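You operate a simulated robot arm through the tools that you are given. There is no shell and no other tool. Be economical: measure what you need, move in short steps, check, and stop when the job is done.

You run a simulated two-armed robot. Do the job below in one go: nothing can be reset, and whatever is moved stays where it is left.

TASK
On the side table, fold the grey cloth in half.

The check looks at the end state, three seconds after you hand in, the way a careful person would. Anything else that was tipped, shoved, dropped, spilled or broken makes it a failure. Flat cloth is picked up by pressing the open fingertips on it (5 to 10 N) and closing them slowly along it; thin cloth reads only 2 to 8 mm in the jaws.

THE ROBOT
Two 7-joint arms with two-finger parallel grippers on one trunk, on a base that drives. Base frame: it is fixed to the floor where the robot stands at the start and does not move with it; the origin is under the middle of the robot, x ahead of it, y to its left, z up; the surface under the hand at the start is at about z = 0.8. Units: m, rad, N and s.
The left shoulder is at the start at [0.08, 0.131, 0.947], the right one opposite. With the tool pointing down near the work surface each hand reaches from about 0.4 to 0.86 m from the robot's upright axis, wherever it stands, measured 20 degrees to its own side. Places, roughly: side table [0.6, 0, 0.8]. Payload 1.57 kg a hand.
The TCP of each hand is the grasp point between the finger pads, 0.03 m short of the fingertips. In the tool frame z runs along the fingers and y along their closing line. The gripper opens to 0.11 m. The fingers are 0.024 m wide and 0.012 m thick; the gripper's body (0.048 by 0.112 m) begins 0.078 m behind the TCP.
Orientation is told as [roll, pitch, yaw] about the base's x, y, z axes, in that order, counted from this pose: with the fingers straight down and closing along the base's y, the tool's x points along the base's -x, its y along +y and its z along -z.

THE INTERFACE
- The arms move only by the tool apply_moves. It takes "left_commands", "right_commands" or both (then of equal length, played together; a hand with none holds still); each is one flat list of numbers, 6 for each row, row after row: the shift along the base's x, y, z in m, then the turn, a rotation vector about the base's x, y, z in degrees. In form: [tx, ty, tz, rx, ry, rz, tx, ty, tz, rx, ry, rz, ...]. A call has 1 to 12 rows; each row is the pose to reach, as a shift and turn from the pose commanded when the call began. "left_claw" and "right_claw" are, for a hand that has rows, the closure in counts, from 0 (fully open) to 255 (shut), set as the call begins (left out, the last holds). Each row takes 0.2 s and may step no farther than 0.05 m and 0.15 rad from the row before; otherwise, or with a gripper value out of range, the whole call is refused. Where a pose cannot be reached the arm comes as near as it can. A force on the tool above 40 N (or 10 N above the force at the start of the call, whichever is more), or a blocked arm, ends the call early, and 0.2 s more pass. The fingers move at their own pace (about 0.108 m/s each) and stop on an object; they squeeze with about 32 N. The grip force told is the motor's: it shows also when the fingers shut on nothing. Time passes only in rows, and 0.2 s behind the last, so rows that repeat a pose let the fingers close. The reply holds the time, the measured pose of the TCP, the force on the tool along the base axes, the opening and the grip force, in the units named above and with some noise, with the torque about the TCP (base axes, N m) and any sound that the robot's microphone picked up.
- Cameras (640 x 400 px; columns grow to the right, rows downward): "scene" is now at [-0.058, 0.0126, 1.4083]; the picture's right is [0.16, -0.99, 0.00], its down [-0.67, -0.11, -0.74] and it looks along [0.73, 0.12, -0.68] (base axes); focal length 249 px, centre (320, 200). "left" rides on the left gripper at [0.07, -0.016, -0.141] in its tool frame; the picture's right is [0.23, 0.97, 0.00], its down [-0.86, 0.20, -0.48] and it looks along [-0.47, 0.11, 0.88] (tool axes); focal length 222 px, centre (320, 200). "right" rides on the right gripper at [0.07, 0.016, -0.141] in its tool frame; the picture's right is [-0.23, 0.97, 0.00], its down [-0.86, -0.20, -0.48] and it looks along [-0.47, -0.11, 0.88] (tool axes); focal length 222 px, centre (320, 200). There is no depth. A picture from a camera that has moved, and an enlarged one, comes with that camera's place and axes in the base frame and with its lens.
- camera(camera): a new picture of that camera. No time passes.
- steer(legs): drives the robot by 1 to 6 legs, each [ahead, left, turn to the left] in m, m and rad, along the robot's own axes; the way and the turn of a leg run together, so that a leg with both is an arc; at most 1.5 m and 3.142 rad a leg. The arms and the cameras ride along, it lands a little off, and it stops where it bumps. It gives what a move gives.
- aim_head(pan, tilt): turns the head with the scene camera to pan (to the left, within 1.902 rad either way) and tilt (down, from -0.506 to 1.204), counted from straight ahead of the robot. It gives what a move gives.
- enlarge(camera, box): a new picture of the part [left, top, right, bottom] of that camera's present view, enlarged. No time passes.
- sign_off(): hands the job in; it is judged then, once.

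Go step by step. Nothing tells you exact positions but the pictures and the camera data: compare them with the known pose of the tool, close in by small moves and look again before you grip or let go. The budget is 120 turns and 108 pictures, counting those below and the enlarged ones. Unless the task says otherwise, let go and move clear before handing in, and close with one line.

The tools are called by a JSON object that holds its "op" and its "data". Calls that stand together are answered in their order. apply_moves: Moves the arms, as the interface text tells. Its arguments: {"type":"object","properties":{"left_commands":{"type":"array","items":{"type":"number"}},"left_claw":{"type":"number"},"right_commands":{"type":"array","items":{"type":"number"}},"right_claw":{"type":"number"}},"required":[]} The other tools are called the same way: steer (legs) drives the base; aim_head (pan, tilt) turns the head that bears the scene camera; camera (camera) takes a picture; enlarge (camera, box) takes an enlarged picture of a part of a camera's view; sign_off () hands the job in.

At the start:

```text
clock: 0.0
left_eef_pos: [0.5111, 0.252, 1.0304]
left_tool_rot: [0.0, 0.002, 0.0]
left_wrist_force: [-0.1, 0.1, 0.1]
left_torque: [-0.03, -0.05, 0.02]
left_grip_width: 0.1099
left_grip_force: 0.0
right_eef_pos: [0.6255, -0.2418, 0.9426]
right_tool_rot: [0.0, 0.0, 0.0]
right_wrist_force: [0.3, 0.1, 0.4]
right_torque: [0.05, 0.01, 0.01]
right_grip_width: 0.11
right_grip_force: 0.0
robot x, y, heading: [-0.0019, -0.0015, -0.0]
head pan, tilt: [0.157, 0.742]
```

scene: 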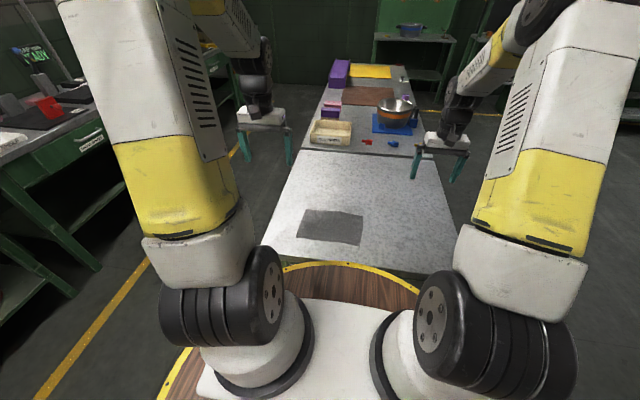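
right: 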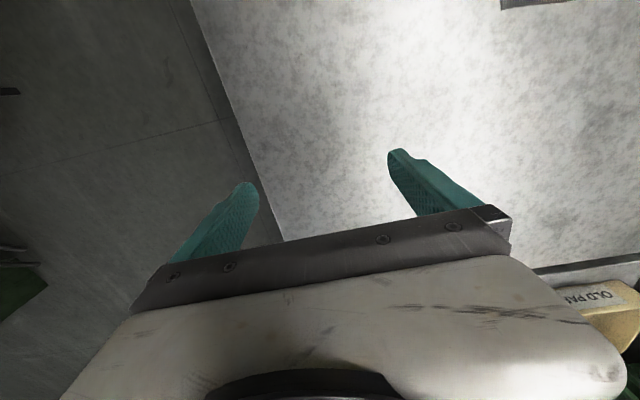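
left: 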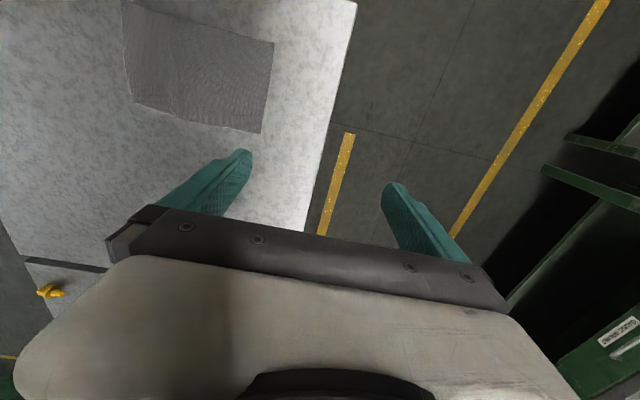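

The grey cloth lies near the robot's edge of the table, roughly x 0.41–0.55, y -0.03–0.16. I'll look closer.

{"op": "enlarge", "data": {"camera": "scene", "box": [260, 180, 420, 280]}}

{"op": "enlarge", "data": {"camera": "left", "box": [80, 0, 336, 160]}}

```text
4.00 times, centred on (340, 230) of scene
camera zoom: at [-0.058, 0.0126, 1.4083], right [0.16, -0.99, 0.0], down [-0.67, -0.11, -0.74], along [0.73, 0.12, -0.68], focal length 997 px, centre (240, 80)
```

zoom: 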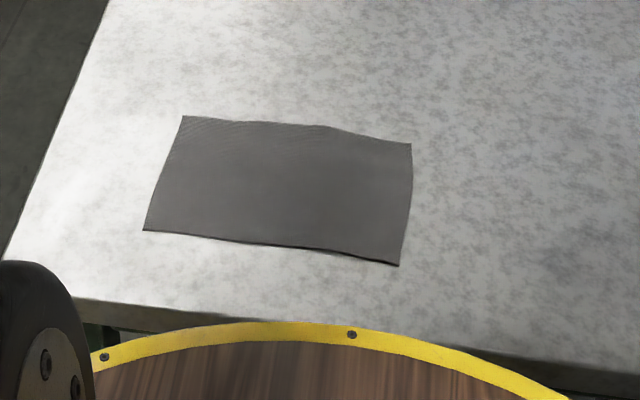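

```text
2.50 times, centred on (208, 80) of left
camera zoom: at [0.4432, 0.2362, 1.1731], right [-0.23, 0.97, 0.0], down [0.86, 0.2, 0.48], along [0.47, 0.11, -0.88], focal length 555 px, centre (600, 500)
```

zoom: 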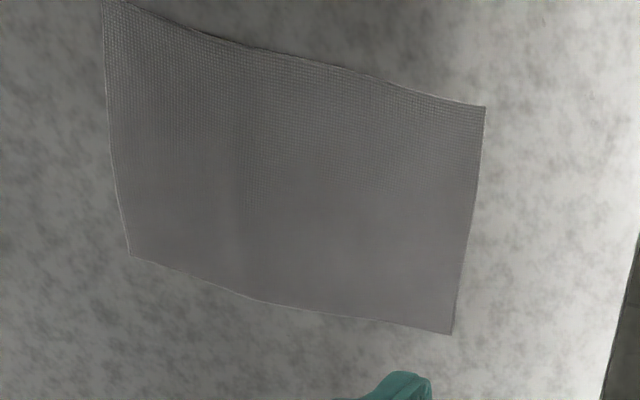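

The cloth is about 0.196 (y) × 0.129 (x) m, x 0.411–0.540, y −0.033–0.163. I plan to bring the far edge to the near edge with both hands; first back the base up a little for reach.

{"op": "steer", "data": {"legs": [[-0.14, 0, 0]]}}

```text
clock: 1.3
left_eef_pos: [0.3744, 0.2523, 1.0309]
left_tool_rot: [0.0, 0.0, 0.002]
left_wrist_force: [0.2, -0.4, 0.0]
left_torque: [-0.04, 0.03, 0.01]
left_grip_width: 0.11
left_grip_force: 0.0
right_eef_pos: [0.4882, -0.2397, 0.9427]
right_tool_rot: [0.001, 0.001, 0.0]
right_wrist_force: [0.7, 0.1, 0.1]
right_torque: [-0.01, 0.01, -0.03]
right_grip_width: 0.1103
right_grip_force: 0.0
robot x, y, heading: [-0.1403, 0.0049, 0.002]
head pan, tilt: [0.157, 0.742]
```

Base is back 0.14 m. Now both hands go above the far corners with jaws narrowed to about 3 cm.

{"op": "apply_moves", "data": {"left_commands": [0.026, -0.019, -0.022, 0, 0, 0, 0.052, -0.037, -0.044, 0, 0, 0, 0.077, -0.056, -0.066, 0, 0, 0, 0.103, -0.075, -0.087, 0, 0, 0, 0.128, -0.093, -0.109, 0, 0, 0, 0.154, -0.112, -0.131, 0, 0, 0, 0.154, -0.112, -0.131, 0, 0, 0], "right_commands": [0.007, 0.038, -0.007, 0, 0, 0, 0.013, 0.077, -0.014, 0, 0, 0, 0.02, 0.115, -0.021, 0, 0, 0, 0.027, 0.153, -0.029, 0, 0, 0, 0.033, 0.192, -0.036, 0, 0, 0, 0.04, 0.23, -0.043, 0, 0, 0, 0.04, 0.23, -0.043, 0, 0, 0], "left_claw": 185, "right_claw": 185}}

{"op": "camera", "data": {"camera": "left"}}

{"op": "camera", "data": {"camera": "right"}}

{"op": "camera", "data": {"camera": "scene"}}

```text
clock: 2.9
left_eef_pos: [0.5268, 0.1396, 0.9029]
left_tool_rot: [0.002, 0.0, 0.002]
left_wrist_force: [0.9, -0.2, -0.7]
left_torque: [0.01, -0.04, 0.02]
left_grip_width: 0.0304
left_grip_force: 0.1
right_eef_pos: [0.5269, -0.0122, 0.898]
right_tool_rot: [0.0, -0.001, 0.002]
right_wrist_force: [-0.7, -0.5, 0.1]
right_torque: [0.01, -0.01, 0.02]
right_grip_width: 0.0304
right_grip_force: 0.0
robot x, y, heading: [-0.138, -0.0017, 0.002]
head pan, tilt: [0.157, 0.742]
```

```text
102 pictures are left
camera left: at [0.458, 0.1237, 1.0441], right [-0.23, 0.97, 0.0], down [0.85, 0.2, 0.48], along [0.47, 0.11, -0.88], focal length 222 px, centre (320, 200)
```

left: 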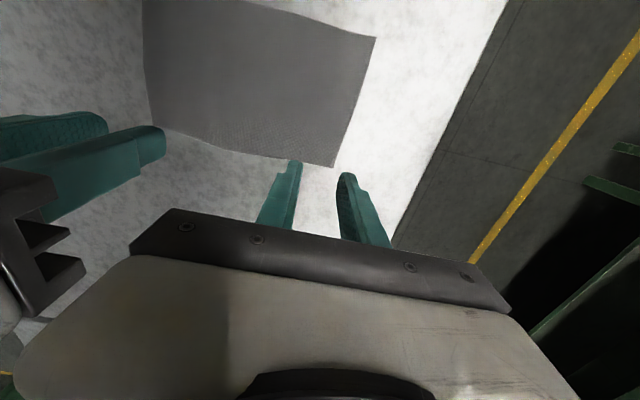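

```text
101 pictures are left
camera right: at [0.4566, 0.0044, 1.0396], right [0.23, 0.97, 0.0], down [0.86, -0.2, 0.48], along [0.47, -0.11, -0.88], focal length 222 px, centre (320, 200)
```

right: 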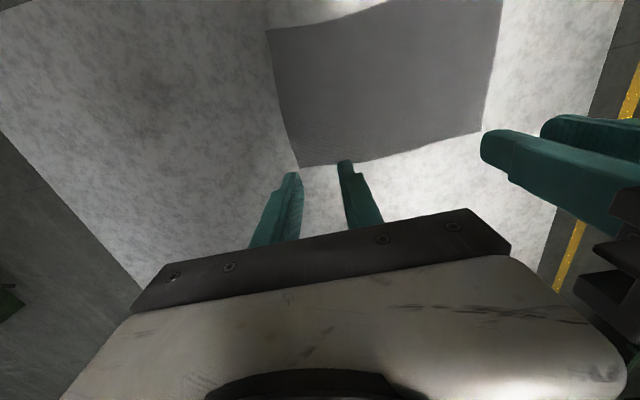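

```text
100 pictures are left
camera scene: at [-0.196, 0.0124, 1.4083], right [0.16, -0.99, 0.0], down [-0.67, -0.11, -0.74], along [0.73, 0.12, -0.68], focal length 249 px, centre (320, 200)
```

scene: 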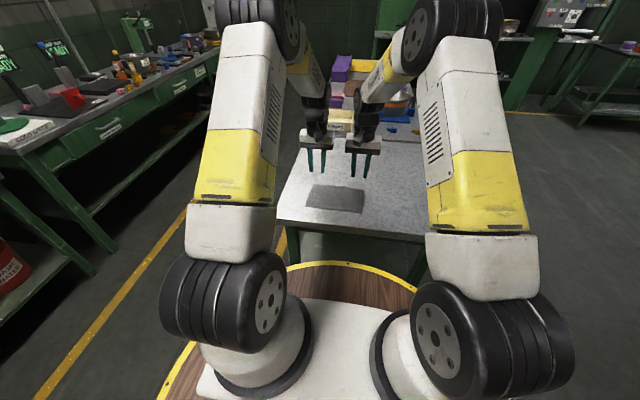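

Corners confirmed: left (0.542, 0.161), right (0.537, −0.039). Lowering to just above the cloth.

{"op": "apply_moves", "data": {"left_commands": [0, -0.003, -0.03, 0, 0, 0, 0.001, -0.004, -0.06, 0, 0, 0, 0.001, -0.004, -0.06, 0, 0, 0], "right_commands": [0, 0, -0.03, 0, 0, 0, 0, 0, -0.056, 0, 0, 0, 0, 0, -0.056, 0, 0, 0]}}

{"op": "camera", "data": {"camera": "left"}}

{"op": "camera", "data": {"camera": "right"}}

```text
clock: 3.7
left_eef_pos: [0.5293, 0.1344, 0.8424]
left_tool_rot: [0.0, 0.0, 0.002]
left_wrist_force: [-0.9, 0.5, 0.2]
left_torque: [0.0, -0.04, -0.01]
left_grip_width: 0.0305
left_grip_force: 0.1
right_eef_pos: [0.5255, -0.0095, 0.8411]
right_tool_rot: [-0.001, 0.0, 0.001]
right_wrist_force: [0.1, 0.0, -0.5]
right_torque: [-0.01, 0.01, 0.01]
right_grip_width: 0.0304
right_grip_force: 0.0
robot x, y, heading: [-0.138, 0.0031, 0.002]
head pan, tilt: [0.157, 0.742]
```

```text
99 pictures are left
camera left: at [0.4607, 0.1197, 0.9841], right [-0.23, 0.97, 0.0], down [0.85, 0.2, 0.48], along [0.47, 0.11, -0.88], focal length 222 px, centre (320, 200)
```

left: 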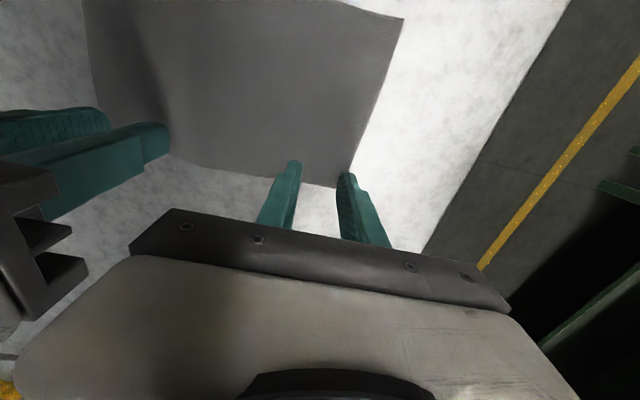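

```text
98 pictures are left
camera right: at [0.4546, 0.0054, 0.9831], right [0.23, 0.97, 0.0], down [0.86, -0.2, 0.48], along [0.47, -0.11, -0.88], focal length 222 px, centre (320, 200)
```

right: 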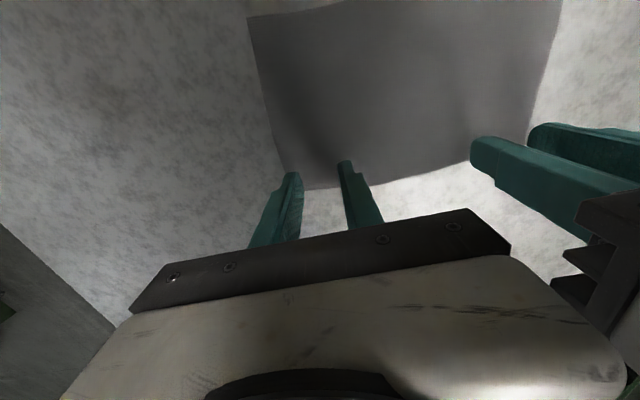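

The tips are about 12 mm above the cloth and just inside the far corners. I nudge slightly inward and creep down.

{"op": "apply_moves", "data": {"left_commands": [-0.003, -0.001, -0.006, 0, 0, 0, -0.003, -0.001, -0.01, 0, 0, 0, -0.003, -0.001, -0.012, 0, 0, 0], "right_commands": [-0.001, -0.001, -0.006, 0, 0, 0, -0.001, -0.001, -0.009, 0, 0, 0, -0.001, -0.001, -0.011, 0, 0, 0]}}

```text
clock: 4.5
left_eef_pos: [0.5256, 0.1354, 0.8316]
left_tool_rot: [0.001, -0.003, 0.002]
left_wrist_force: [-5.1, 0.1, 25.9]
left_torque: [0.15, 0.13, -0.01]
left_grip_width: 0.0301
left_grip_force: 0.1
right_eef_pos: [0.5249, -0.0113, 0.8316]
right_tool_rot: [0.0, -0.002, 0.001]
right_wrist_force: [0.0, 0.4, 0.9]
right_torque: [-0.02, 0.0, 0.02]
right_grip_width: 0.0303
right_grip_force: 0.1
robot x, y, heading: [-0.1415, 0.0005, 0.0]
head pan, tilt: [0.157, 0.742]
```

Left presses at 26 N (too much), right is just above contact. Adjusting each by a millimetre or so.

{"op": "apply_moves", "data": {"left_commands": [0, 0, 0.001, 0, 0, 0, 0, 0, 0.001, 0, 0, 0], "right_commands": [0, 0, -0.001, 0, 0, 0, 0, 0, -0.001, 0, 0, 0]}}

```text
clock: 5.1
left_eef_pos: [0.5256, 0.135, 0.8316]
left_tool_rot: [-0.001, -0.004, 0.0]
left_wrist_force: [2.7, -1.5, 26.8]
left_torque: [0.14, -0.08, -0.04]
left_grip_width: 0.0302
left_grip_force: 0.1
right_eef_pos: [0.5262, -0.0109, 0.8316]
right_tool_rot: [0.0, -0.001, 0.002]
right_wrist_force: [-1.7, 1.3, 7.3]
right_torque: [-0.07, 0.02, 0.0]
right_grip_width: 0.0303
right_grip_force: 0.1
robot x, y, heading: [-0.1384, -0.0022, 0.001]
head pan, tilt: [0.157, 0.742]
```

{"op": "apply_moves", "data": {"left_commands": [0, 0, 0.001, 0, 0, 0, 0, 0, 0.0015, 0, 0, 0]}}

```text
clock: 5.7
left_eef_pos: [0.5258, 0.1343, 0.8314]
left_tool_rot: [0.0, -0.002, 0.001]
left_wrist_force: [4.7, -0.8, 21.6]
left_torque: [0.07, -0.25, -0.01]
left_grip_width: 0.03
left_grip_force: 0.2
right_eef_pos: [0.527, -0.0103, 0.831]
right_tool_rot: [-0.001, -0.002, 0.002]
right_wrist_force: [-2.2, 1.9, 10.9]
right_torque: [-0.13, 0.06, -0.01]
right_grip_width: 0.0299
right_grip_force: 0.0
robot x, y, heading: [-0.1381, -0.0014, -0.0]
head pan, tilt: [0.157, 0.742]
```

Left is still a bit heavy; easing it further.

{"op": "apply_moves", "data": {"left_commands": [0, 0, 0.001, 0, 0, 0, 0, 0, 0.002, 0, 0, 0], "right_commands": [0, 0, 0.0003, 0, 0, 0, 0, 0, 0.0003, 0, 0, 0]}}

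```text
clock: 6.3
left_eef_pos: [0.5256, 0.1352, 0.8312]
left_tool_rot: [0.0, 0.001, 0.002]
left_wrist_force: [2.1, -1.4, 7.9]
left_torque: [-0.02, -0.11, -0.03]
left_grip_width: 0.0302
left_grip_force: 0.1
right_eef_pos: [0.5257, -0.0118, 0.8314]
right_tool_rot: [0.001, 0.001, 0.002]
right_wrist_force: [-2.1, 1.9, 8.3]
right_torque: [-0.02, 0.08, -0.02]
right_grip_width: 0.0303
right_grip_force: 0.1
robot x, y, heading: [-0.1385, -0.0011, 0.001]
head pan, tilt: [0.157, 0.742]
```

Both hands press at about 8 N. Closing slowly.

{"op": "apply_moves", "data": {"left_commands": [0, 0, 0, 0, 0, 0], "right_commands": [0, 0, 0, 0, 0, 0], "left_claw": 205, "right_claw": 205}}

{"op": "apply_moves", "data": {"left_commands": [0, 0, 0, 0, 0, 0], "right_commands": [0, 0, 0, 0, 0, 0], "left_claw": 225, "right_claw": 225}}

{"op": "apply_moves", "data": {"left_commands": [0, 0, 0, 0, 0, 0, 0, 0, 0, 0, 0, 0], "right_commands": [0, 0, 0, 0, 0, 0, 0, 0, 0, 0, 0, 0], "left_claw": 255, "right_claw": 255}}

{"op": "camera", "data": {"camera": "left"}}

{"op": "camera", "data": {"camera": "right"}}

```text
clock: 6.7
left_eef_pos: [0.5247, 0.1355, 0.8312]
left_tool_rot: [0.001, 0.001, 0.002]
left_wrist_force: [-0.7, -0.7, 3.8]
left_torque: [-0.01, 0.0, 0.0]
left_grip_width: 0.0209
left_grip_force: 0.0
right_eef_pos: [0.5275, -0.0122, 0.8315]
right_tool_rot: [0.0, 0.001, 0.003]
right_wrist_force: [0.3, 0.3, 6.1]
right_torque: [-0.03, 0.0, 0.0]
right_grip_width: 0.0199
right_grip_force: 0.1
robot x, y, heading: [-0.1415, -0.0023, -0.001]
head pan, tilt: [0.157, 0.742]
```

```text
clock: 7.1
left_eef_pos: [0.5277, 0.1354, 0.8325]
left_tool_rot: [0.0, 0.0, 0.0]
left_wrist_force: [-0.2, -1.6, 1.4]
left_torque: [-0.01, 0.0, -0.01]
left_grip_width: 0.0135
left_grip_force: 0.6
right_eef_pos: [0.5268, -0.0114, 0.8318]
right_tool_rot: [0.0, 0.0, 0.001]
right_wrist_force: [0.2, 2.2, 7.0]
right_torque: [0.04, -0.02, 0.0]
right_grip_width: 0.0136
right_grip_force: 0.4
robot x, y, heading: [-0.1358, 0.0048, 0.007]
head pan, tilt: [0.157, 0.742]
```

```text
clock: 7.7
left_eef_pos: [0.5274, 0.1362, 0.8323]
left_tool_rot: [0.0, -0.001, 0.003]
left_wrist_force: [0.5, -2.1, 4.2]
left_torque: [-0.09, -0.05, -0.03]
left_grip_width: 0.0
left_grip_force: 21.6
right_eef_pos: [0.5275, -0.0116, 0.8312]
right_tool_rot: [0.0, -0.001, 0.001]
right_wrist_force: [0.3, 3.7, 6.7]
right_torque: [0.1, -0.03, 0.02]
right_grip_width: 0.0021
right_grip_force: 23.3
robot x, y, heading: [-0.1399, 0.0012, 0.006]
head pan, tilt: [0.157, 0.742]
```

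```text
97 pictures are left
camera left: at [0.4571, 0.1201, 0.9746], right [-0.23, 0.97, 0.0], down [0.85, 0.2, 0.48], along [0.47, 0.11, -0.88], focal length 222 px, centre (320, 200)
```

left: 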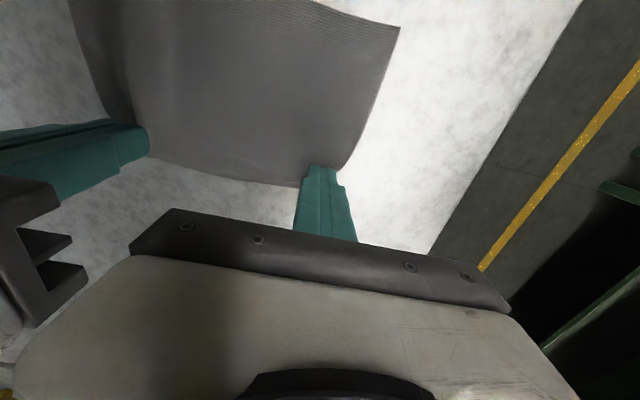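

```text
96 pictures are left
camera right: at [0.4562, 0.0039, 0.973], right [0.23, 0.97, 0.0], down [0.86, -0.2, 0.48], along [0.47, -0.11, -0.88], focal length 222 px, centre (320, 200)
```

right: 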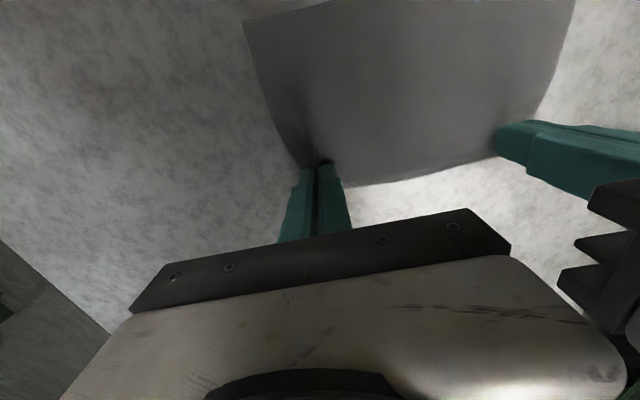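

Right grips cloth (2.1 mm), left closed on nothing. Retrying the left: lift, reopen, press a little more firmly.

{"op": "apply_moves", "data": {"left_commands": [0, 0, 0.008, 0, 0, 0, -0.002, -0.001, 0.008, 0, 0, 0, -0.002, -0.001, 0.003, 0, 0, 0, -0.002, -0.001, -0.001, 0, 0, 0, -0.002, -0.001, -0.001, 0, 0, 0], "left_claw": 180}}

{"op": "camera", "data": {"camera": "left"}}

```text
clock: 8.9
left_eef_pos: [0.524, 0.1345, 0.8315]
left_tool_rot: [0.001, 0.0, 0.003]
left_wrist_force: [-0.7, 0.1, 1.5]
left_torque: [0.01, 0.0, -0.02]
left_grip_width: 0.0323
left_grip_force: 0.1
right_eef_pos: [0.5263, -0.0111, 0.8311]
right_tool_rot: [0.0, -0.001, 0.002]
right_wrist_force: [-0.8, 0.4, 8.5]
right_torque: [0.02, -0.02, -0.01]
right_grip_width: 0.002
right_grip_force: 24.0
robot x, y, heading: [-0.1357, 0.0, -0.0]
head pan, tilt: [0.157, 0.742]
```

```text
95 pictures are left
camera left: at [0.4549, 0.1188, 0.9737], right [-0.23, 0.97, 0.0], down [0.85, 0.2, 0.48], along [0.47, 0.11, -0.88], focal length 222 px, centre (320, 200)
```

left: 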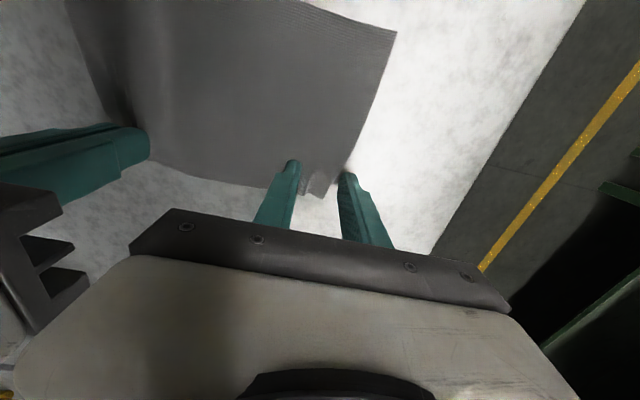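

{"op": "enlarge", "data": {"camera": "left", "box": [240, 120, 400, 220]}}

```text
4.00 times, centred on (320, 170) of left
camera zoom: at [0.4549, 0.1188, 0.9737], right [-0.23, 0.97, 0.0], down [0.85, 0.2, 0.48], along [0.47, 0.11, -0.88], focal length 888 px, centre (320, 320)
```

zoom: 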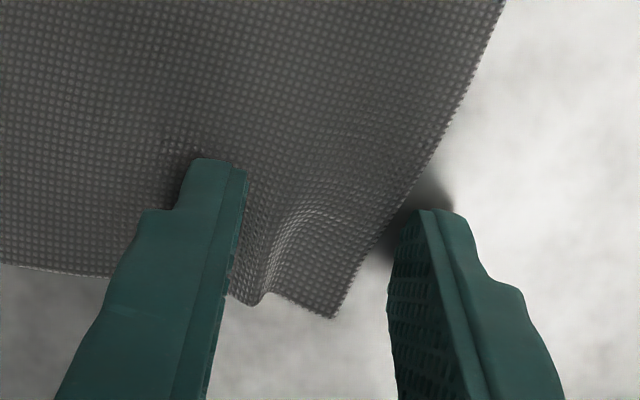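

The left corner has moved in to y≈0.144, so the outer finger is now off the cloth. I shift the left hand inward and press again.

{"op": "apply_moves", "data": {"left_commands": [0, 0, 0.008, 0, 0, 0, 0.001, -0.017, 0.008, 0, 0, 0, 0.001, -0.017, 0.003, 0, 0, 0, 0.001, -0.017, 0.0, 0, 0, 0, 0.001, -0.017, -0.001, 0, 0, 0], "left_claw": 193}}

{"op": "enlarge", "data": {"camera": "left", "box": [240, 120, 400, 220]}}

```text
clock: 10.1
left_eef_pos: [0.5245, 0.1168, 0.8312]
left_tool_rot: [0.001, -0.002, 0.001]
left_wrist_force: [-3.2, -1.0, 11.9]
left_torque: [0.11, 0.02, 0.03]
left_grip_width: 0.0263
left_grip_force: 0.2
right_eef_pos: [0.5272, -0.0109, 0.8308]
right_tool_rot: [0.0, -0.002, 0.002]
right_wrist_force: [0.6, 0.5, 5.7]
right_torque: [-0.01, -0.04, -0.04]
right_grip_width: 0.0019
right_grip_force: 23.6
robot x, y, heading: [-0.1409, -0.0008, 0.0]
head pan, tilt: [0.157, 0.742]
```

```text
4.00 times, centred on (320, 170) of left
camera zoom: at [0.4561, 0.1014, 0.9733], right [-0.23, 0.97, 0.0], down [0.85, 0.2, 0.48], along [0.47, 0.11, -0.88], focal length 888 px, centre (320, 320)
```

zoom: 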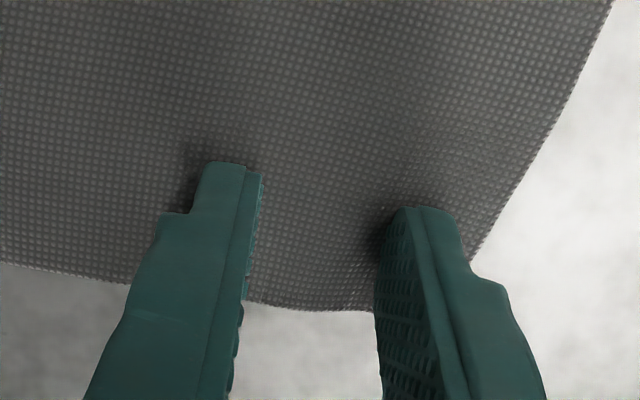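

Both left fingertips are on the cloth at 12 N. Closing slowly.

{"op": "apply_moves", "data": {"left_commands": [0, 0, 0, 0, 0, 0], "left_claw": 208}}

{"op": "apply_moves", "data": {"left_commands": [0, 0, 0, 0, 0, 0], "left_claw": 222}}

{"op": "apply_moves", "data": {"left_commands": [0, 0, 0, 0, 0, 0], "left_claw": 236}}

{"op": "apply_moves", "data": {"left_commands": [0, 0, 0, 0, 0, 0, 0, 0, 0, 0, 0, 0], "left_claw": 255}}

{"op": "enlarge", "data": {"camera": "left", "box": [240, 120, 400, 220]}}

{"op": "enlarge", "data": {"camera": "right", "box": [240, 120, 400, 220]}}

```text
clock: 10.5
left_eef_pos: [0.5265, 0.1164, 0.8318]
left_tool_rot: [-0.001, -0.005, 0.001]
left_wrist_force: [0.4, -2.6, 14.9]
left_torque: [0.03, -0.1, -0.06]
left_grip_width: 0.0183
left_grip_force: 0.2
right_eef_pos: [0.5269, -0.0115, 0.8311]
right_tool_rot: [0.0, -0.001, 0.001]
right_wrist_force: [0.8, 2.3, 5.7]
right_torque: [0.01, -0.04, 0.05]
right_grip_width: 0.002
right_grip_force: 24.0
robot x, y, heading: [-0.1392, -0.0008, 0.0]
head pan, tilt: [0.157, 0.742]
```

```text
clock: 10.9
left_eef_pos: [0.5253, 0.1171, 0.8304]
left_tool_rot: [0.001, -0.005, 0.002]
left_wrist_force: [1.7, -2.7, 19.9]
left_torque: [0.07, -0.13, -0.04]
left_grip_width: 0.0142
left_grip_force: 0.7
right_eef_pos: [0.5266, -0.0111, 0.8321]
right_tool_rot: [0.001, 0.0, 0.003]
right_wrist_force: [1.1, 3.7, 5.3]
right_torque: [0.08, -0.03, -0.01]
right_grip_width: 0.002
right_grip_force: 23.6
robot x, y, heading: [-0.1389, 0.0005, 0.002]
head pan, tilt: [0.157, 0.742]
```

```text
clock: 11.3
left_eef_pos: [0.5262, 0.1168, 0.8312]
left_tool_rot: [0.0, -0.002, 0.001]
left_wrist_force: [2.2, -1.7, 22.9]
left_torque: [0.09, -0.19, 0.0]
left_grip_width: 0.0065
left_grip_force: 0.0
right_eef_pos: [0.5258, -0.0119, 0.8303]
right_tool_rot: [-0.001, 0.001, 0.0]
right_wrist_force: [0.4, 2.3, 3.1]
right_torque: [0.02, -0.03, 0.02]
right_grip_width: 0.002
right_grip_force: 24.0
robot x, y, heading: [-0.1363, -0.001, -0.005]
head pan, tilt: [0.157, 0.742]
```

```text
clock: 11.9
left_eef_pos: [0.526, 0.1171, 0.8309]
left_tool_rot: [-0.001, 0.0, 0.001]
left_wrist_force: [1.2, -3.9, 27.5]
left_torque: [0.04, -0.18, -0.03]
left_grip_width: 0.0019
left_grip_force: 24.0
right_eef_pos: [0.5256, -0.0111, 0.8323]
right_tool_rot: [0.0, 0.0, 0.002]
right_wrist_force: [1.0, 4.4, 2.2]
right_torque: [0.11, -0.02, -0.03]
right_grip_width: 0.0023
right_grip_force: 23.7
robot x, y, heading: [-0.1361, -0.0001, 0.005]
head pan, tilt: [0.157, 0.742]
```

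```text
4.00 times, centred on (320, 170) of left
camera zoom: at [0.4559, 0.1012, 0.9731], right [-0.23, 0.97, 0.0], down [0.85, 0.2, 0.48], along [0.47, 0.11, -0.88], focal length 888 px, centre (320, 320)
```

zoom: 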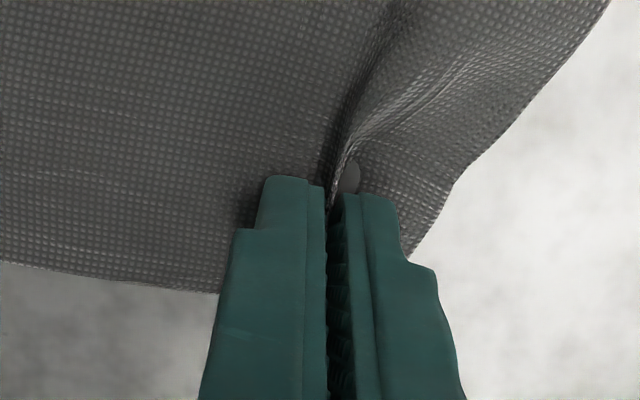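

```text
4.00 times, centred on (320, 170) of right
camera zoom: at [0.4557, 0.0039, 0.9731], right [0.23, 0.97, 0.0], down [0.86, -0.2, 0.48], along [0.47, -0.11, -0.88], focal length 888 px, centre (320, 320)
```

zoom: 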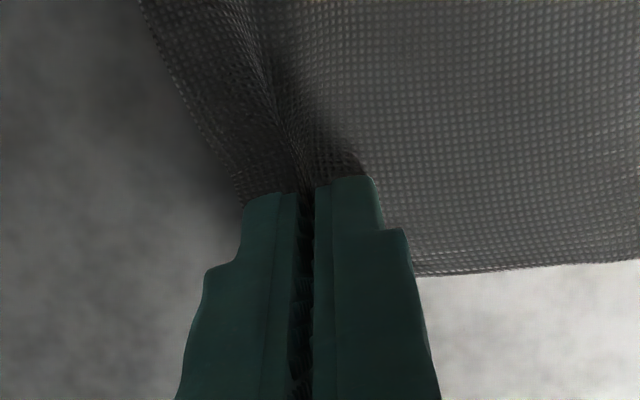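

Both hands hold cloth (about 2 mm). Lifting 4 cm with a slight move back and checking.

{"op": "apply_moves", "data": {"left_commands": [0, 0, 0.01, 0, 0, 0, -0.005, 0, 0.025, 0, 0, 0, -0.015, 0, 0.04, 0, 0, 0], "right_commands": [0, 0, 0.01, 0, 0, 0, -0.005, 0, 0.025, 0, 0, 0, -0.015, 0, 0.04, 0, 0, 0]}}

{"op": "camera", "data": {"camera": "left"}}

{"op": "camera", "data": {"camera": "right"}}

{"op": "enlarge", "data": {"camera": "scene", "box": [260, 140, 420, 240]}}

```text
clock: 12.7
left_eef_pos: [0.5097, 0.1178, 0.8692]
left_tool_rot: [-0.001, 0.0, 0.003]
left_wrist_force: [-0.5, -6.2, 0.3]
left_torque: [-0.2, 0.06, -0.01]
left_grip_width: 0.0023
left_grip_force: 23.7
right_eef_pos: [0.512, -0.0112, 0.871]
right_tool_rot: [-0.001, 0.001, 0.002]
right_wrist_force: [-0.2, 6.0, -1.2]
right_torque: [0.19, 0.01, 0.02]
right_grip_width: 0.0019
right_grip_force: 23.7
robot x, y, heading: [-0.1368, 0.0027, 0.003]
head pan, tilt: [0.157, 0.742]
```

```text
90 pictures are left
camera left: at [0.4406, 0.1016, 1.0126], right [-0.23, 0.97, 0.0], down [0.86, 0.2, 0.48], along [0.47, 0.11, -0.88], focal length 222 px, centre (320, 200)
```

left: 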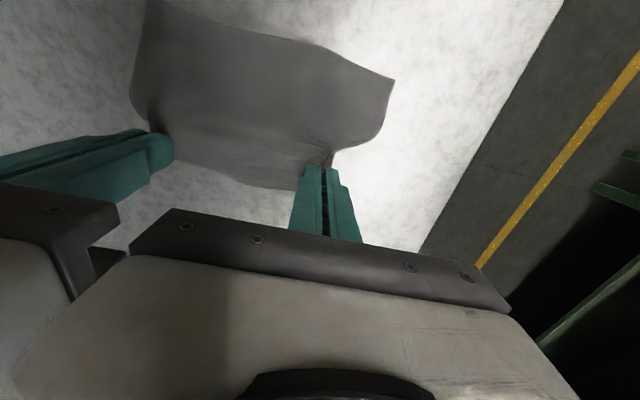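

```text
89 pictures are left
camera right: at [0.4421, 0.0042, 1.0118], right [0.23, 0.97, 0.0], down [0.86, -0.2, 0.48], along [0.47, -0.11, -0.88], focal length 222 px, centre (320, 200)
```

right: 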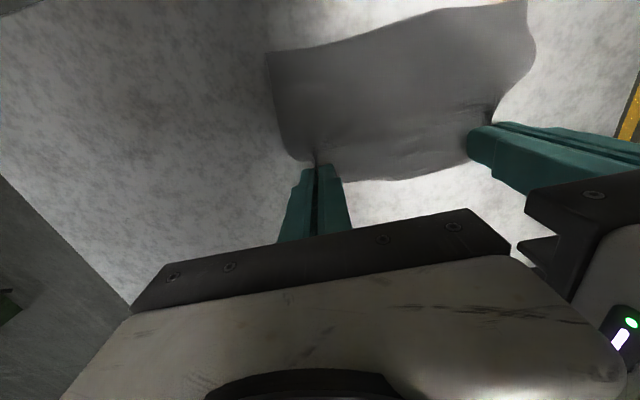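

```text
4.00 times, centred on (340, 190) of scene
camera zoom: at [-0.1956, 0.0124, 1.4083], right [0.16, -0.99, 0.0], down [-0.67, -0.11, -0.74], along [0.73, 0.12, -0.68], focal length 997 px, centre (240, 240)
```

zoom: 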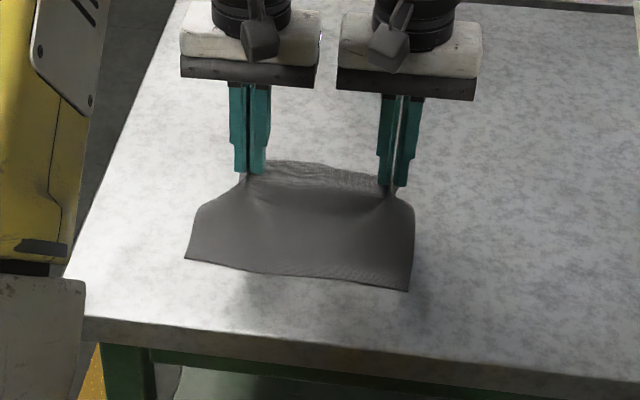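

Both corners are held, taut between the hands. Now I arc the far edge toward the near edge while tilting the fingers forward so the edge turns over.

{"op": "apply_moves", "data": {"left_commands": [-0.0095, 0, 0, 0, -8, 0, -0.018, 0, -0.001, 0, -16, 0, -0.027, 0, -0.002, 0, -24, 0, -0.036, 0, -0.004, 0, -32, 0, -0.045, 0, -0.006, 0, -40, 0, -0.054, 0, -0.009, 0, -48, 0], "right_commands": [-0.0095, 0, 0, 0, -8, 0, -0.018, 0, -0.001, 0, -16, 0, -0.027, 0, -0.002, 0, -24, 0, -0.036, 0, -0.004, 0, -32, 0, -0.045, 0, -0.006, 0, -40, 0, -0.054, 0, -0.009, 0, -48, 0]}}

{"op": "camera", "data": {"camera": "left"}}

{"op": "camera", "data": {"camera": "scene"}}

```text
clock: 14.1
left_eef_pos: [0.4566, 0.1853, 0.8549]
left_tool_rot: [0.002, -0.753, 0.131]
left_wrist_force: [0.3, 0.2, 0.1]
left_torque: [-0.03, -0.01, -0.02]
left_grip_width: 0.0
left_grip_force: 21.2
right_eef_pos: [0.481, -0.1048, 0.8672]
right_tool_rot: [0.042, -0.765, -0.219]
right_wrist_force: [0.2, -0.1, 0.8]
right_torque: [0.01, -0.04, 0.02]
right_grip_width: 0.0016
right_grip_force: 23.7
robot x, y, heading: [-0.137, -0.0008, 0.004]
head pan, tilt: [0.157, 0.742]
stopped in row 6 (right hand): the arm was blocked; the commanded pose is now the measured one
```

```text
87 pictures are left
camera left: at [0.3131, 0.1506, 0.9104], right [-0.29, 0.94, -0.15], down [0.27, 0.24, 0.93], along [0.92, 0.23, -0.32], focal length 222 px, centre (320, 200)
```

left: 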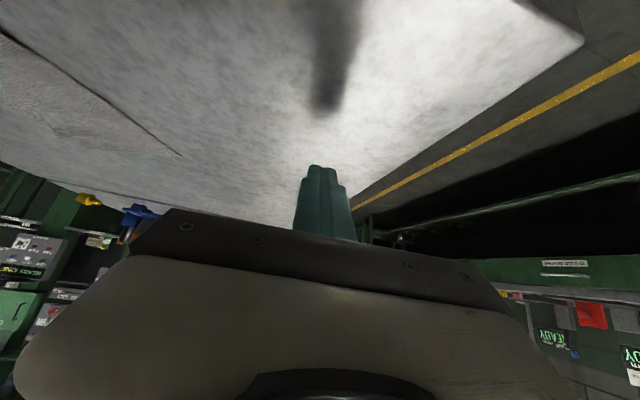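

```text
86 pictures are left
camera scene: at [-0.1961, 0.0122, 1.4083], right [0.16, -0.99, 0.0], down [-0.67, -0.11, -0.74], along [0.73, 0.12, -0.68], focal length 249 px, centre (320, 200)
```

scene: 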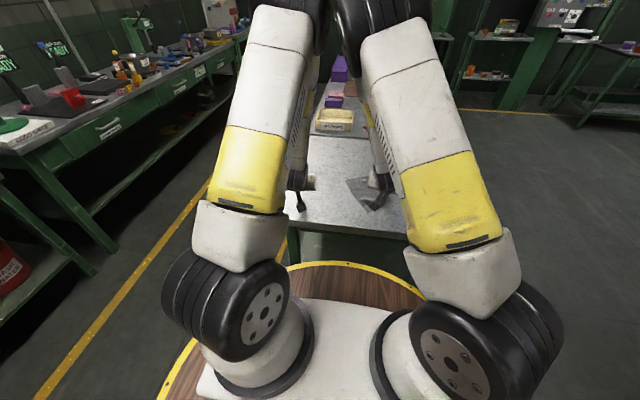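

The tilted arms blocked each other and the left lost its corner; the right still holds its own. I'll straighten both hands, keeping the arms apart, then look at the cloth.

{"op": "apply_moves", "data": {"left_commands": [0, 0.02, 0.02, 0, 0, -4, 0, 0.04, 0.04, 0, 0, -7.5, 0, 0.06, 0.06, 0, 0, -7.5], "right_commands": [0, 0, 0.01, 0, 0, 6, 0, 0, 0.02, 0, 0, 12.5, 0, 0, 0.02, 0, 0, 12.5]}}

{"op": "apply_moves", "data": {"left_commands": [0, 0, 0.01, 0, 8, 0, 0, 0, 0.02, 0, 16, 0, 0, 0, 0.03, 0, 24, 0, 0, 0, 0.04, 0, 32, 0, 0, 0, 0.05, 0, 40, 0, 0, 0, 0.05, 0, 43.2, 0], "right_commands": [0, 0, 0, 0, 8, 0, 0, 0, 0, 0, 16, 0, 0, 0, 0, 0, 24, 0, 0, 0, 0, 0, 32, 0, 0, 0, 0, 0, 40, 0, 0, 0, 0, 0, 43.8, 0]}}

{"op": "camera", "data": {"camera": "scene"}}

{"op": "camera", "data": {"camera": "right"}}

```text
clock: 14.9
left_eef_pos: [0.4546, 0.2436, 0.9136]
left_tool_rot: [0.003, -0.75, -0.001]
left_wrist_force: [0.3, 0.8, -0.3]
left_torque: [0.01, -0.01, 0.0]
left_grip_width: 0.0
left_grip_force: 21.4
right_eef_pos: [0.4797, -0.1074, 0.8869]
right_tool_rot: [0.04, -0.761, 0.001]
right_wrist_force: [1.0, 0.4, -0.3]
right_torque: [0.03, 0.02, -0.01]
right_grip_width: 0.0015
right_grip_force: 23.8
robot x, y, heading: [-0.1389, -0.001, 0.001]
head pan, tilt: [0.157, 0.742]
```

```text
clock: 16.3
left_eef_pos: [0.4552, 0.2454, 0.964]
left_tool_rot: [0.001, 0.003, 0.001]
left_wrist_force: [0.1, 0.5, 0.3]
left_torque: [0.0, 0.0, 0.0]
left_grip_width: 0.0
left_grip_force: 20.8
right_eef_pos: [0.4807, -0.1058, 0.8848]
right_tool_rot: [0.039, 0.005, 0.0]
right_wrist_force: [0.3, -0.9, 0.2]
right_torque: [0.01, -0.03, -0.02]
right_grip_width: 0.0013
right_grip_force: 23.5
robot x, y, heading: [-0.1382, 0.0001, -0.001]
head pan, tilt: [0.157, 0.742]
```

```text
85 pictures are left
camera scene: at [-0.1961, 0.0124, 1.4083], right [0.16, -0.99, 0.0], down [-0.67, -0.11, -0.74], along [0.73, 0.12, -0.68], focal length 249 px, centre (320, 200)
```

scene: 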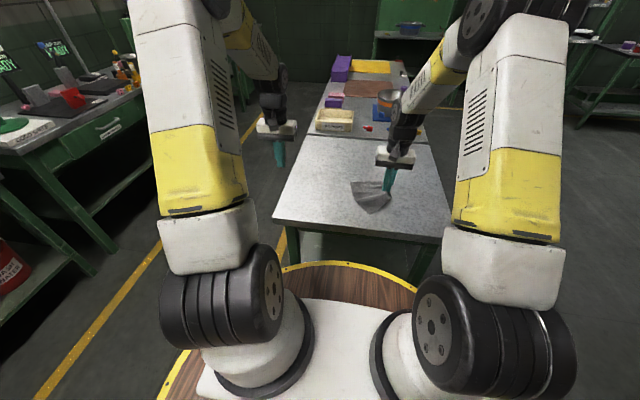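

```text
84 pictures are left
camera right: at [0.4105, -0.0963, 1.029], right [0.23, 0.97, 0.04], down [0.86, -0.22, 0.47], along [0.46, -0.07, -0.88], focal length 222 px, centre (320, 200)
```

right: 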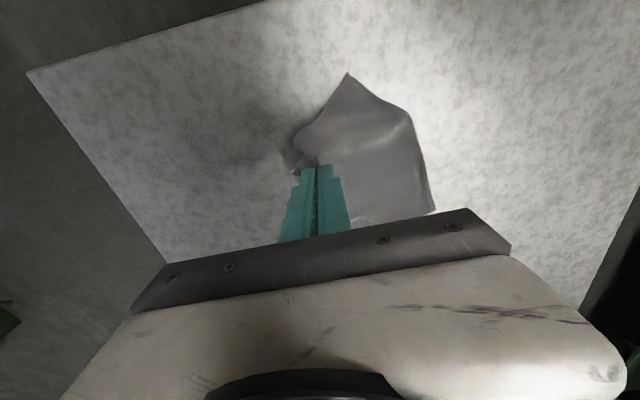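

{"op": "enlarge", "data": {"camera": "scene", "box": [320, 160, 432, 230]}}

{"op": "enlarge", "data": {"camera": "right", "box": [240, 60, 464, 220]}}

```text
5.71 times, centred on (376, 195) of scene
camera zoom: at [-0.1961, 0.0124, 1.4083], right [0.16, -0.99, 0.0], down [-0.67, -0.11, -0.74], along [0.73, 0.12, -0.68], focal length 1424 px, centre (0, 229)
```

zoom: 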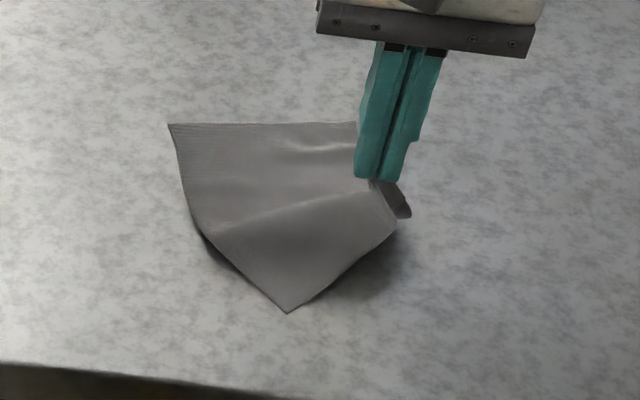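

```text
2.50 times, centred on (352, 140) of right
camera zoom: at [0.4105, -0.0963, 1.029], right [0.23, 0.97, 0.04], down [0.86, -0.22, 0.47], along [0.46, -0.07, -0.88], focal length 555 px, centre (240, 350)
```

zoom: 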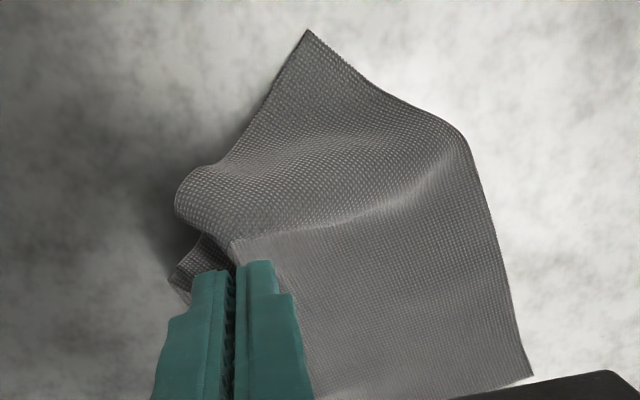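

The right hand holds the far-right corner; the cloth has turned about −64° with the other corners lying at roughly (0.41,−0.06), (0.58,0.02), (0.60,−0.11). I lay this corner down by pulling it outward to about (0.482,−0.16).

{"op": "apply_moves", "data": {"right_commands": [0, -0.02, -0.01, -2.2, 0, 0, 0.001, -0.04, -0.025, -2.2, 0, 0, 0.001, -0.05, -0.04, -2.2, 0, 0, 0.001, -0.056, -0.048, -2.2, 0, 0, 0.001, -0.056, -0.048, -2.2, 0, 0]}}

{"op": "enlarge", "data": {"camera": "scene", "box": [320, 160, 432, 230]}}

{"op": "camera", "data": {"camera": "right"}}

```text
clock: 17.5
left_eef_pos: [0.4555, 0.2454, 0.9648]
left_tool_rot: [0.001, 0.003, 0.001]
left_wrist_force: [0.0, 0.1, -0.5]
left_torque: [0.0, -0.05, 0.01]
left_grip_width: 0.0
left_grip_force: 21.7
right_eef_pos: [0.4824, -0.1628, 0.8387]
right_tool_rot: [0.003, 0.001, -0.001]
right_wrist_force: [0.3, -0.4, 0.0]
right_torque: [0.01, -0.01, -0.03]
right_grip_width: 0.0016
right_grip_force: 23.3
robot x, y, heading: [-0.1414, 0.0004, 0.002]
head pan, tilt: [0.157, 0.742]
```

```text
5.71 times, centred on (376, 195) of scene
camera zoom: at [-0.1958, 0.0124, 1.4083], right [0.16, -0.99, 0.0], down [-0.67, -0.11, -0.74], along [0.73, 0.12, -0.68], focal length 1424 px, centre (0, 229)
```

zoom: 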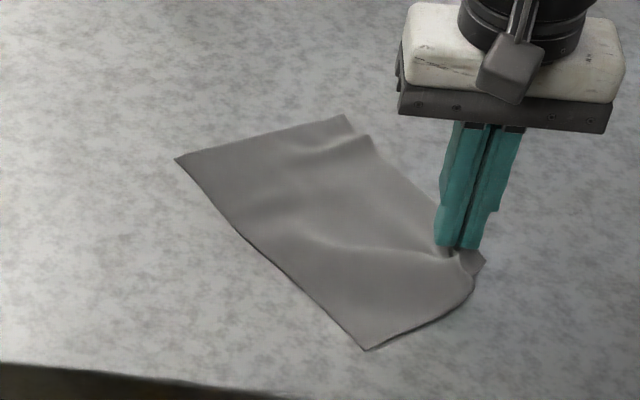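

```text
80 pictures are left
camera right: at [0.412, -0.1465, 0.9805], right [0.23, 0.97, 0.0], down [0.86, -0.2, 0.48], along [0.46, -0.11, -0.88], focal length 222 px, centre (320, 200)
```

right: 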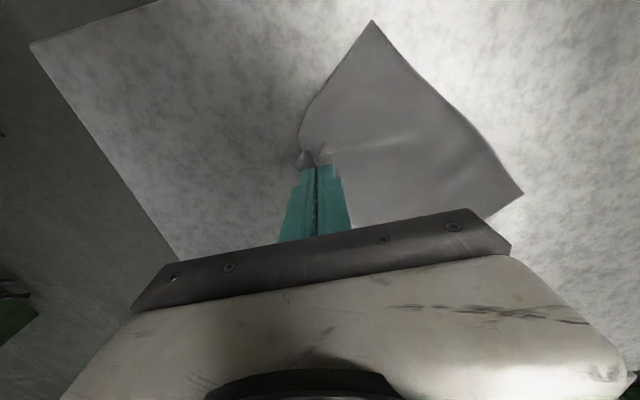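

The cloth is nearly flat. I lower to light contact, open the fingers to spread the pleat, then lift clear.

{"op": "apply_moves", "data": {"right_commands": [0, 0, -0.006, 0, 0, 0, 0, 0, -0.0075, 0, 0, 0]}}

{"op": "apply_moves", "data": {"right_commands": [0, 0, 0, 0, 0, 0, 0, 0, 0, 0, 0, 0], "right_claw": 195}}

{"op": "apply_moves", "data": {"right_commands": [0, 0, 0.03, 0, 0, 0, 0, 0, 0.07, 0, 0, 0, 0, -0.04, 0.1, 0, 0, 0, 0, -0.08, 0.1, 0, 0, 0]}}

{"op": "enlarge", "data": {"camera": "scene", "box": [320, 160, 432, 230]}}

```text
clock: 18.1
left_eef_pos: [0.4561, 0.2458, 0.964]
left_tool_rot: [0.002, 0.004, 0.001]
left_wrist_force: [-0.7, 1.2, 0.0]
left_torque: [-0.01, 0.04, 0.02]
left_grip_width: 0.0
left_grip_force: 21.8
right_eef_pos: [0.482, -0.1613, 0.8332]
right_tool_rot: [0.003, -0.001, -0.002]
right_wrist_force: [0.8, -0.7, 13.0]
right_torque: [-0.07, 0.04, -0.02]
right_grip_width: 0.0014
right_grip_force: 23.2
robot x, y, heading: [-0.1374, -0.0002, -0.0]
head pan, tilt: [0.157, 0.742]
```

```text
clock: 18.7
left_eef_pos: [0.4549, 0.2457, 0.9636]
left_tool_rot: [0.002, 0.004, 0.0]
left_wrist_force: [-0.2, -0.2, -0.1]
left_torque: [0.01, -0.01, -0.04]
left_grip_width: 0.0
left_grip_force: 21.3
right_eef_pos: [0.4824, -0.1597, 0.8335]
right_tool_rot: [0.002, -0.001, 0.0]
right_wrist_force: [1.2, 4.6, 18.9]
right_torque: [-0.18, 0.04, -0.01]
right_grip_width: 0.0218
right_grip_force: 0.1
robot x, y, heading: [-0.1394, -0.0015, 0.004]
head pan, tilt: [0.157, 0.742]
```

```text
clock: 19.7
left_eef_pos: [0.4561, 0.2471, 0.9633]
left_tool_rot: [0.004, 0.003, 0.0]
left_wrist_force: [-0.8, 0.3, 0.3]
left_torque: [0.0, -0.02, -0.01]
left_grip_width: 0.0001
left_grip_force: 21.3
right_eef_pos: [0.4839, -0.242, 0.9317]
right_tool_rot: [0.001, 0.003, 0.001]
right_wrist_force: [-0.1, 0.4, 0.4]
right_torque: [-0.01, 0.02, -0.01]
right_grip_width: 0.026
right_grip_force: 0.0
robot x, y, heading: [-0.1378, -0.0016, 0.002]
head pan, tilt: [0.157, 0.742]
```

```text
5.71 times, centred on (376, 195) of scene
camera zoom: at [-0.1958, 0.0127, 1.4083], right [0.16, -0.99, 0.0], down [-0.67, -0.11, -0.74], along [0.73, 0.12, -0.68], focal length 1424 px, centre (0, 229)
```

zoom: 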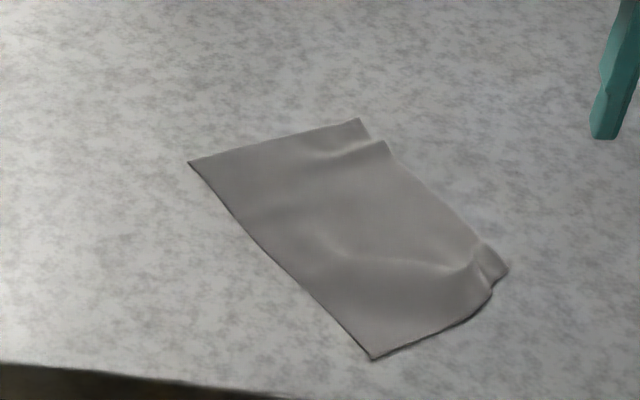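

The cloth lies almost flat, turned about −54°, centred near (0.50,−0.10). I'll press the wide-open right gripper on it along its long axis and spin/slide it back square in front of the robot.

{"op": "apply_moves", "data": {"right_commands": [0.002, 0.02, 0, 0, 0, -7.8, 0.005, 0.04, 0, 0, 0, -15.6, 0.007, 0.06, -0.005, 0, 0, -23.4, 0.01, 0.08, -0.01, 0, 0, -31.2, 0.012, 0.1, -0.02, 0, 0, -39, 0.015, 0.12, -0.03, 0, 0, -46.8, 0.017, 0.142, -0.035, 0, 0, -54, 0.017, 0.142, -0.055, 0, 0, -54], "right_claw": 0}}

{"op": "camera", "data": {"camera": "right"}}

{"op": "enlarge", "data": {"camera": "scene", "box": [320, 160, 432, 230]}}

```text
clock: 21.5
left_eef_pos: [0.4557, 0.2464, 0.9626]
left_tool_rot: [0.004, 0.004, -0.002]
left_wrist_force: [0.0, 0.6, -0.7]
left_torque: [0.01, -0.04, -0.02]
left_grip_width: 0.0
left_grip_force: 21.4
right_eef_pos: [0.4983, -0.0987, 0.8758]
right_tool_rot: [0.001, -0.001, -0.946]
right_wrist_force: [-0.3, 0.3, -0.1]
right_torque: [0.01, 0.0, 0.02]
right_grip_width: 0.1099
right_grip_force: 0.1
robot x, y, heading: [-0.1378, -0.0014, -0.001]
head pan, tilt: [0.157, 0.742]
```

```text
78 pictures are left
camera right: at [0.4709, -0.0342, 1.018], right [0.92, 0.39, 0.0], down [0.34, -0.81, 0.48], along [0.19, -0.44, -0.88], focal length 222 px, centre (320, 200)
```

right: 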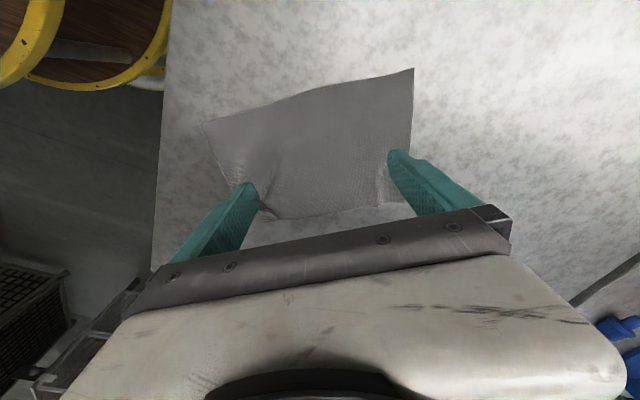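

```text
5.71 times, centred on (376, 195) of scene
camera zoom: at [-0.196, 0.0124, 1.4083], right [0.16, -0.99, 0.0], down [-0.67, -0.11, -0.74], along [0.73, 0.12, -0.68], focal length 1424 px, centre (0, 229)
```

zoom: 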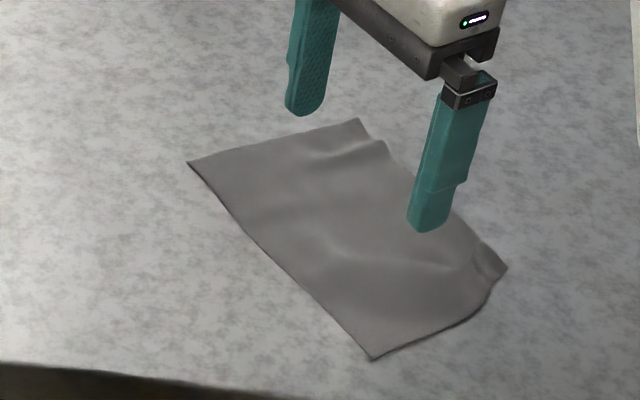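

{"op": "apply_moves", "data": {"right_commands": [0, 0.001, -0.02, 0, 0, 0, 0, 0.001, -0.036, 0, 0, 0, 0, 0.001, -0.042, 0, 0, 0, 0, 0.001, -0.044, 0, 0, 0]}}

```text
clock: 22.5
left_eef_pos: [0.4555, 0.2448, 0.9641]
left_tool_rot: [0.001, 0.005, -0.001]
left_wrist_force: [-0.1, -0.6, -0.5]
left_torque: [0.02, 0.0, 0.0]
left_grip_width: 0.0
left_grip_force: 21.8
right_eef_pos: [0.4984, -0.0989, 0.8322]
right_tool_rot: [0.002, 0.001, -0.944]
right_wrist_force: [-0.4, -0.5, 0.0]
right_torque: [-0.01, 0.01, -0.01]
right_grip_width: 0.11
right_grip_force: 0.1
robot x, y, heading: [-0.1352, 0.0003, 0.005]
head pan, tilt: [0.157, 0.742]
```

{"op": "apply_moves", "data": {"right_commands": [0, 0, -0.001, 0, 0, 0, 0, 0, -0.002, 0, 0, 0, 0, 0, -0.002, 0, 0, 0]}}

```text
clock: 23.3
left_eef_pos: [0.4545, 0.2461, 0.9641]
left_tool_rot: [0.001, 0.003, -0.001]
left_wrist_force: [-0.1, 0.7, -0.1]
left_torque: [0.02, 0.0, 0.03]
left_grip_width: 0.0
left_grip_force: 20.9
right_eef_pos: [0.4993, -0.0993, 0.8311]
right_tool_rot: [0.005, 0.001, -0.946]
right_wrist_force: [-3.5, 0.7, 24.2]
right_torque: [-0.82, 1.2, -0.15]
right_grip_width: 0.1102
right_grip_force: 0.1
robot x, y, heading: [-0.1404, -0.0022, -0.0]
head pan, tilt: [0.157, 0.742]
```

The load is mostly on the near fingertip; I level the hand slightly and begin with a small spin to see whether the cloth follows.

{"op": "apply_moves", "data": {"right_commands": [0, 0, 0, -0.4, 0.5, 0, 0, 0, 0, -0.4, 0.5, 0]}}

{"op": "apply_moves", "data": {"right_commands": [0, 0.005, 0, 0, 0, 4, 0, 0.01, 0, 0, 0, 8]}}

{"op": "enlarge", "data": {"camera": "scene", "box": [320, 160, 432, 230]}}

```text
clock: 23.9
left_eef_pos: [0.4542, 0.2452, 0.9641]
left_tool_rot: [0.002, 0.004, 0.001]
left_wrist_force: [-0.5, 0.3, 0.4]
left_torque: [-0.01, -0.03, -0.02]
left_grip_width: 0.0
left_grip_force: 21.3
right_eef_pos: [0.5006, -0.0985, 0.8317]
right_tool_rot: [-0.004, -0.001, -0.943]
right_wrist_force: [-2.0, -1.5, 26.7]
right_torque: [0.97, -1.36, 0.06]
right_grip_width: 0.1087
right_grip_force: 0.1
robot x, y, heading: [-0.1377, -0.0023, 0.002]
head pan, tilt: [0.157, 0.742]
```

```text
clock: 24.5
left_eef_pos: [0.4552, 0.2457, 0.9631]
left_tool_rot: [0.003, 0.003, -0.001]
left_wrist_force: [0.1, -0.5, 0.4]
left_torque: [0.0, 0.0, 0.0]
left_grip_width: 0.0
left_grip_force: 21.7
right_eef_pos: [0.5012, -0.0913, 0.8318]
right_tool_rot: [-0.007, -0.002, -0.805]
right_wrist_force: [3.2, -8.2, 35.5]
right_torque: [1.24, -1.63, -0.48]
right_grip_width: 0.1071
right_grip_force: 0.1
robot x, y, heading: [-0.1412, -0.0005, 0.003]
head pan, tilt: [0.157, 0.742]
```

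```text
5.71 times, centred on (376, 195) of scene
camera zoom: at [-0.1968, 0.0121, 1.4082], right [0.16, -0.99, 0.0], down [-0.67, -0.11, -0.74], along [0.73, 0.12, -0.68], focal length 1424 px, centre (0, 229)
```

zoom: 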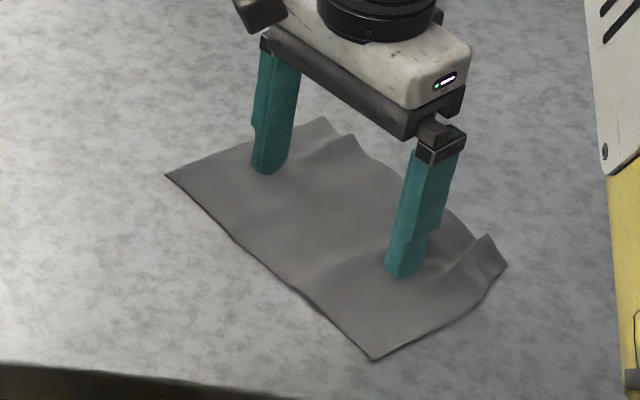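

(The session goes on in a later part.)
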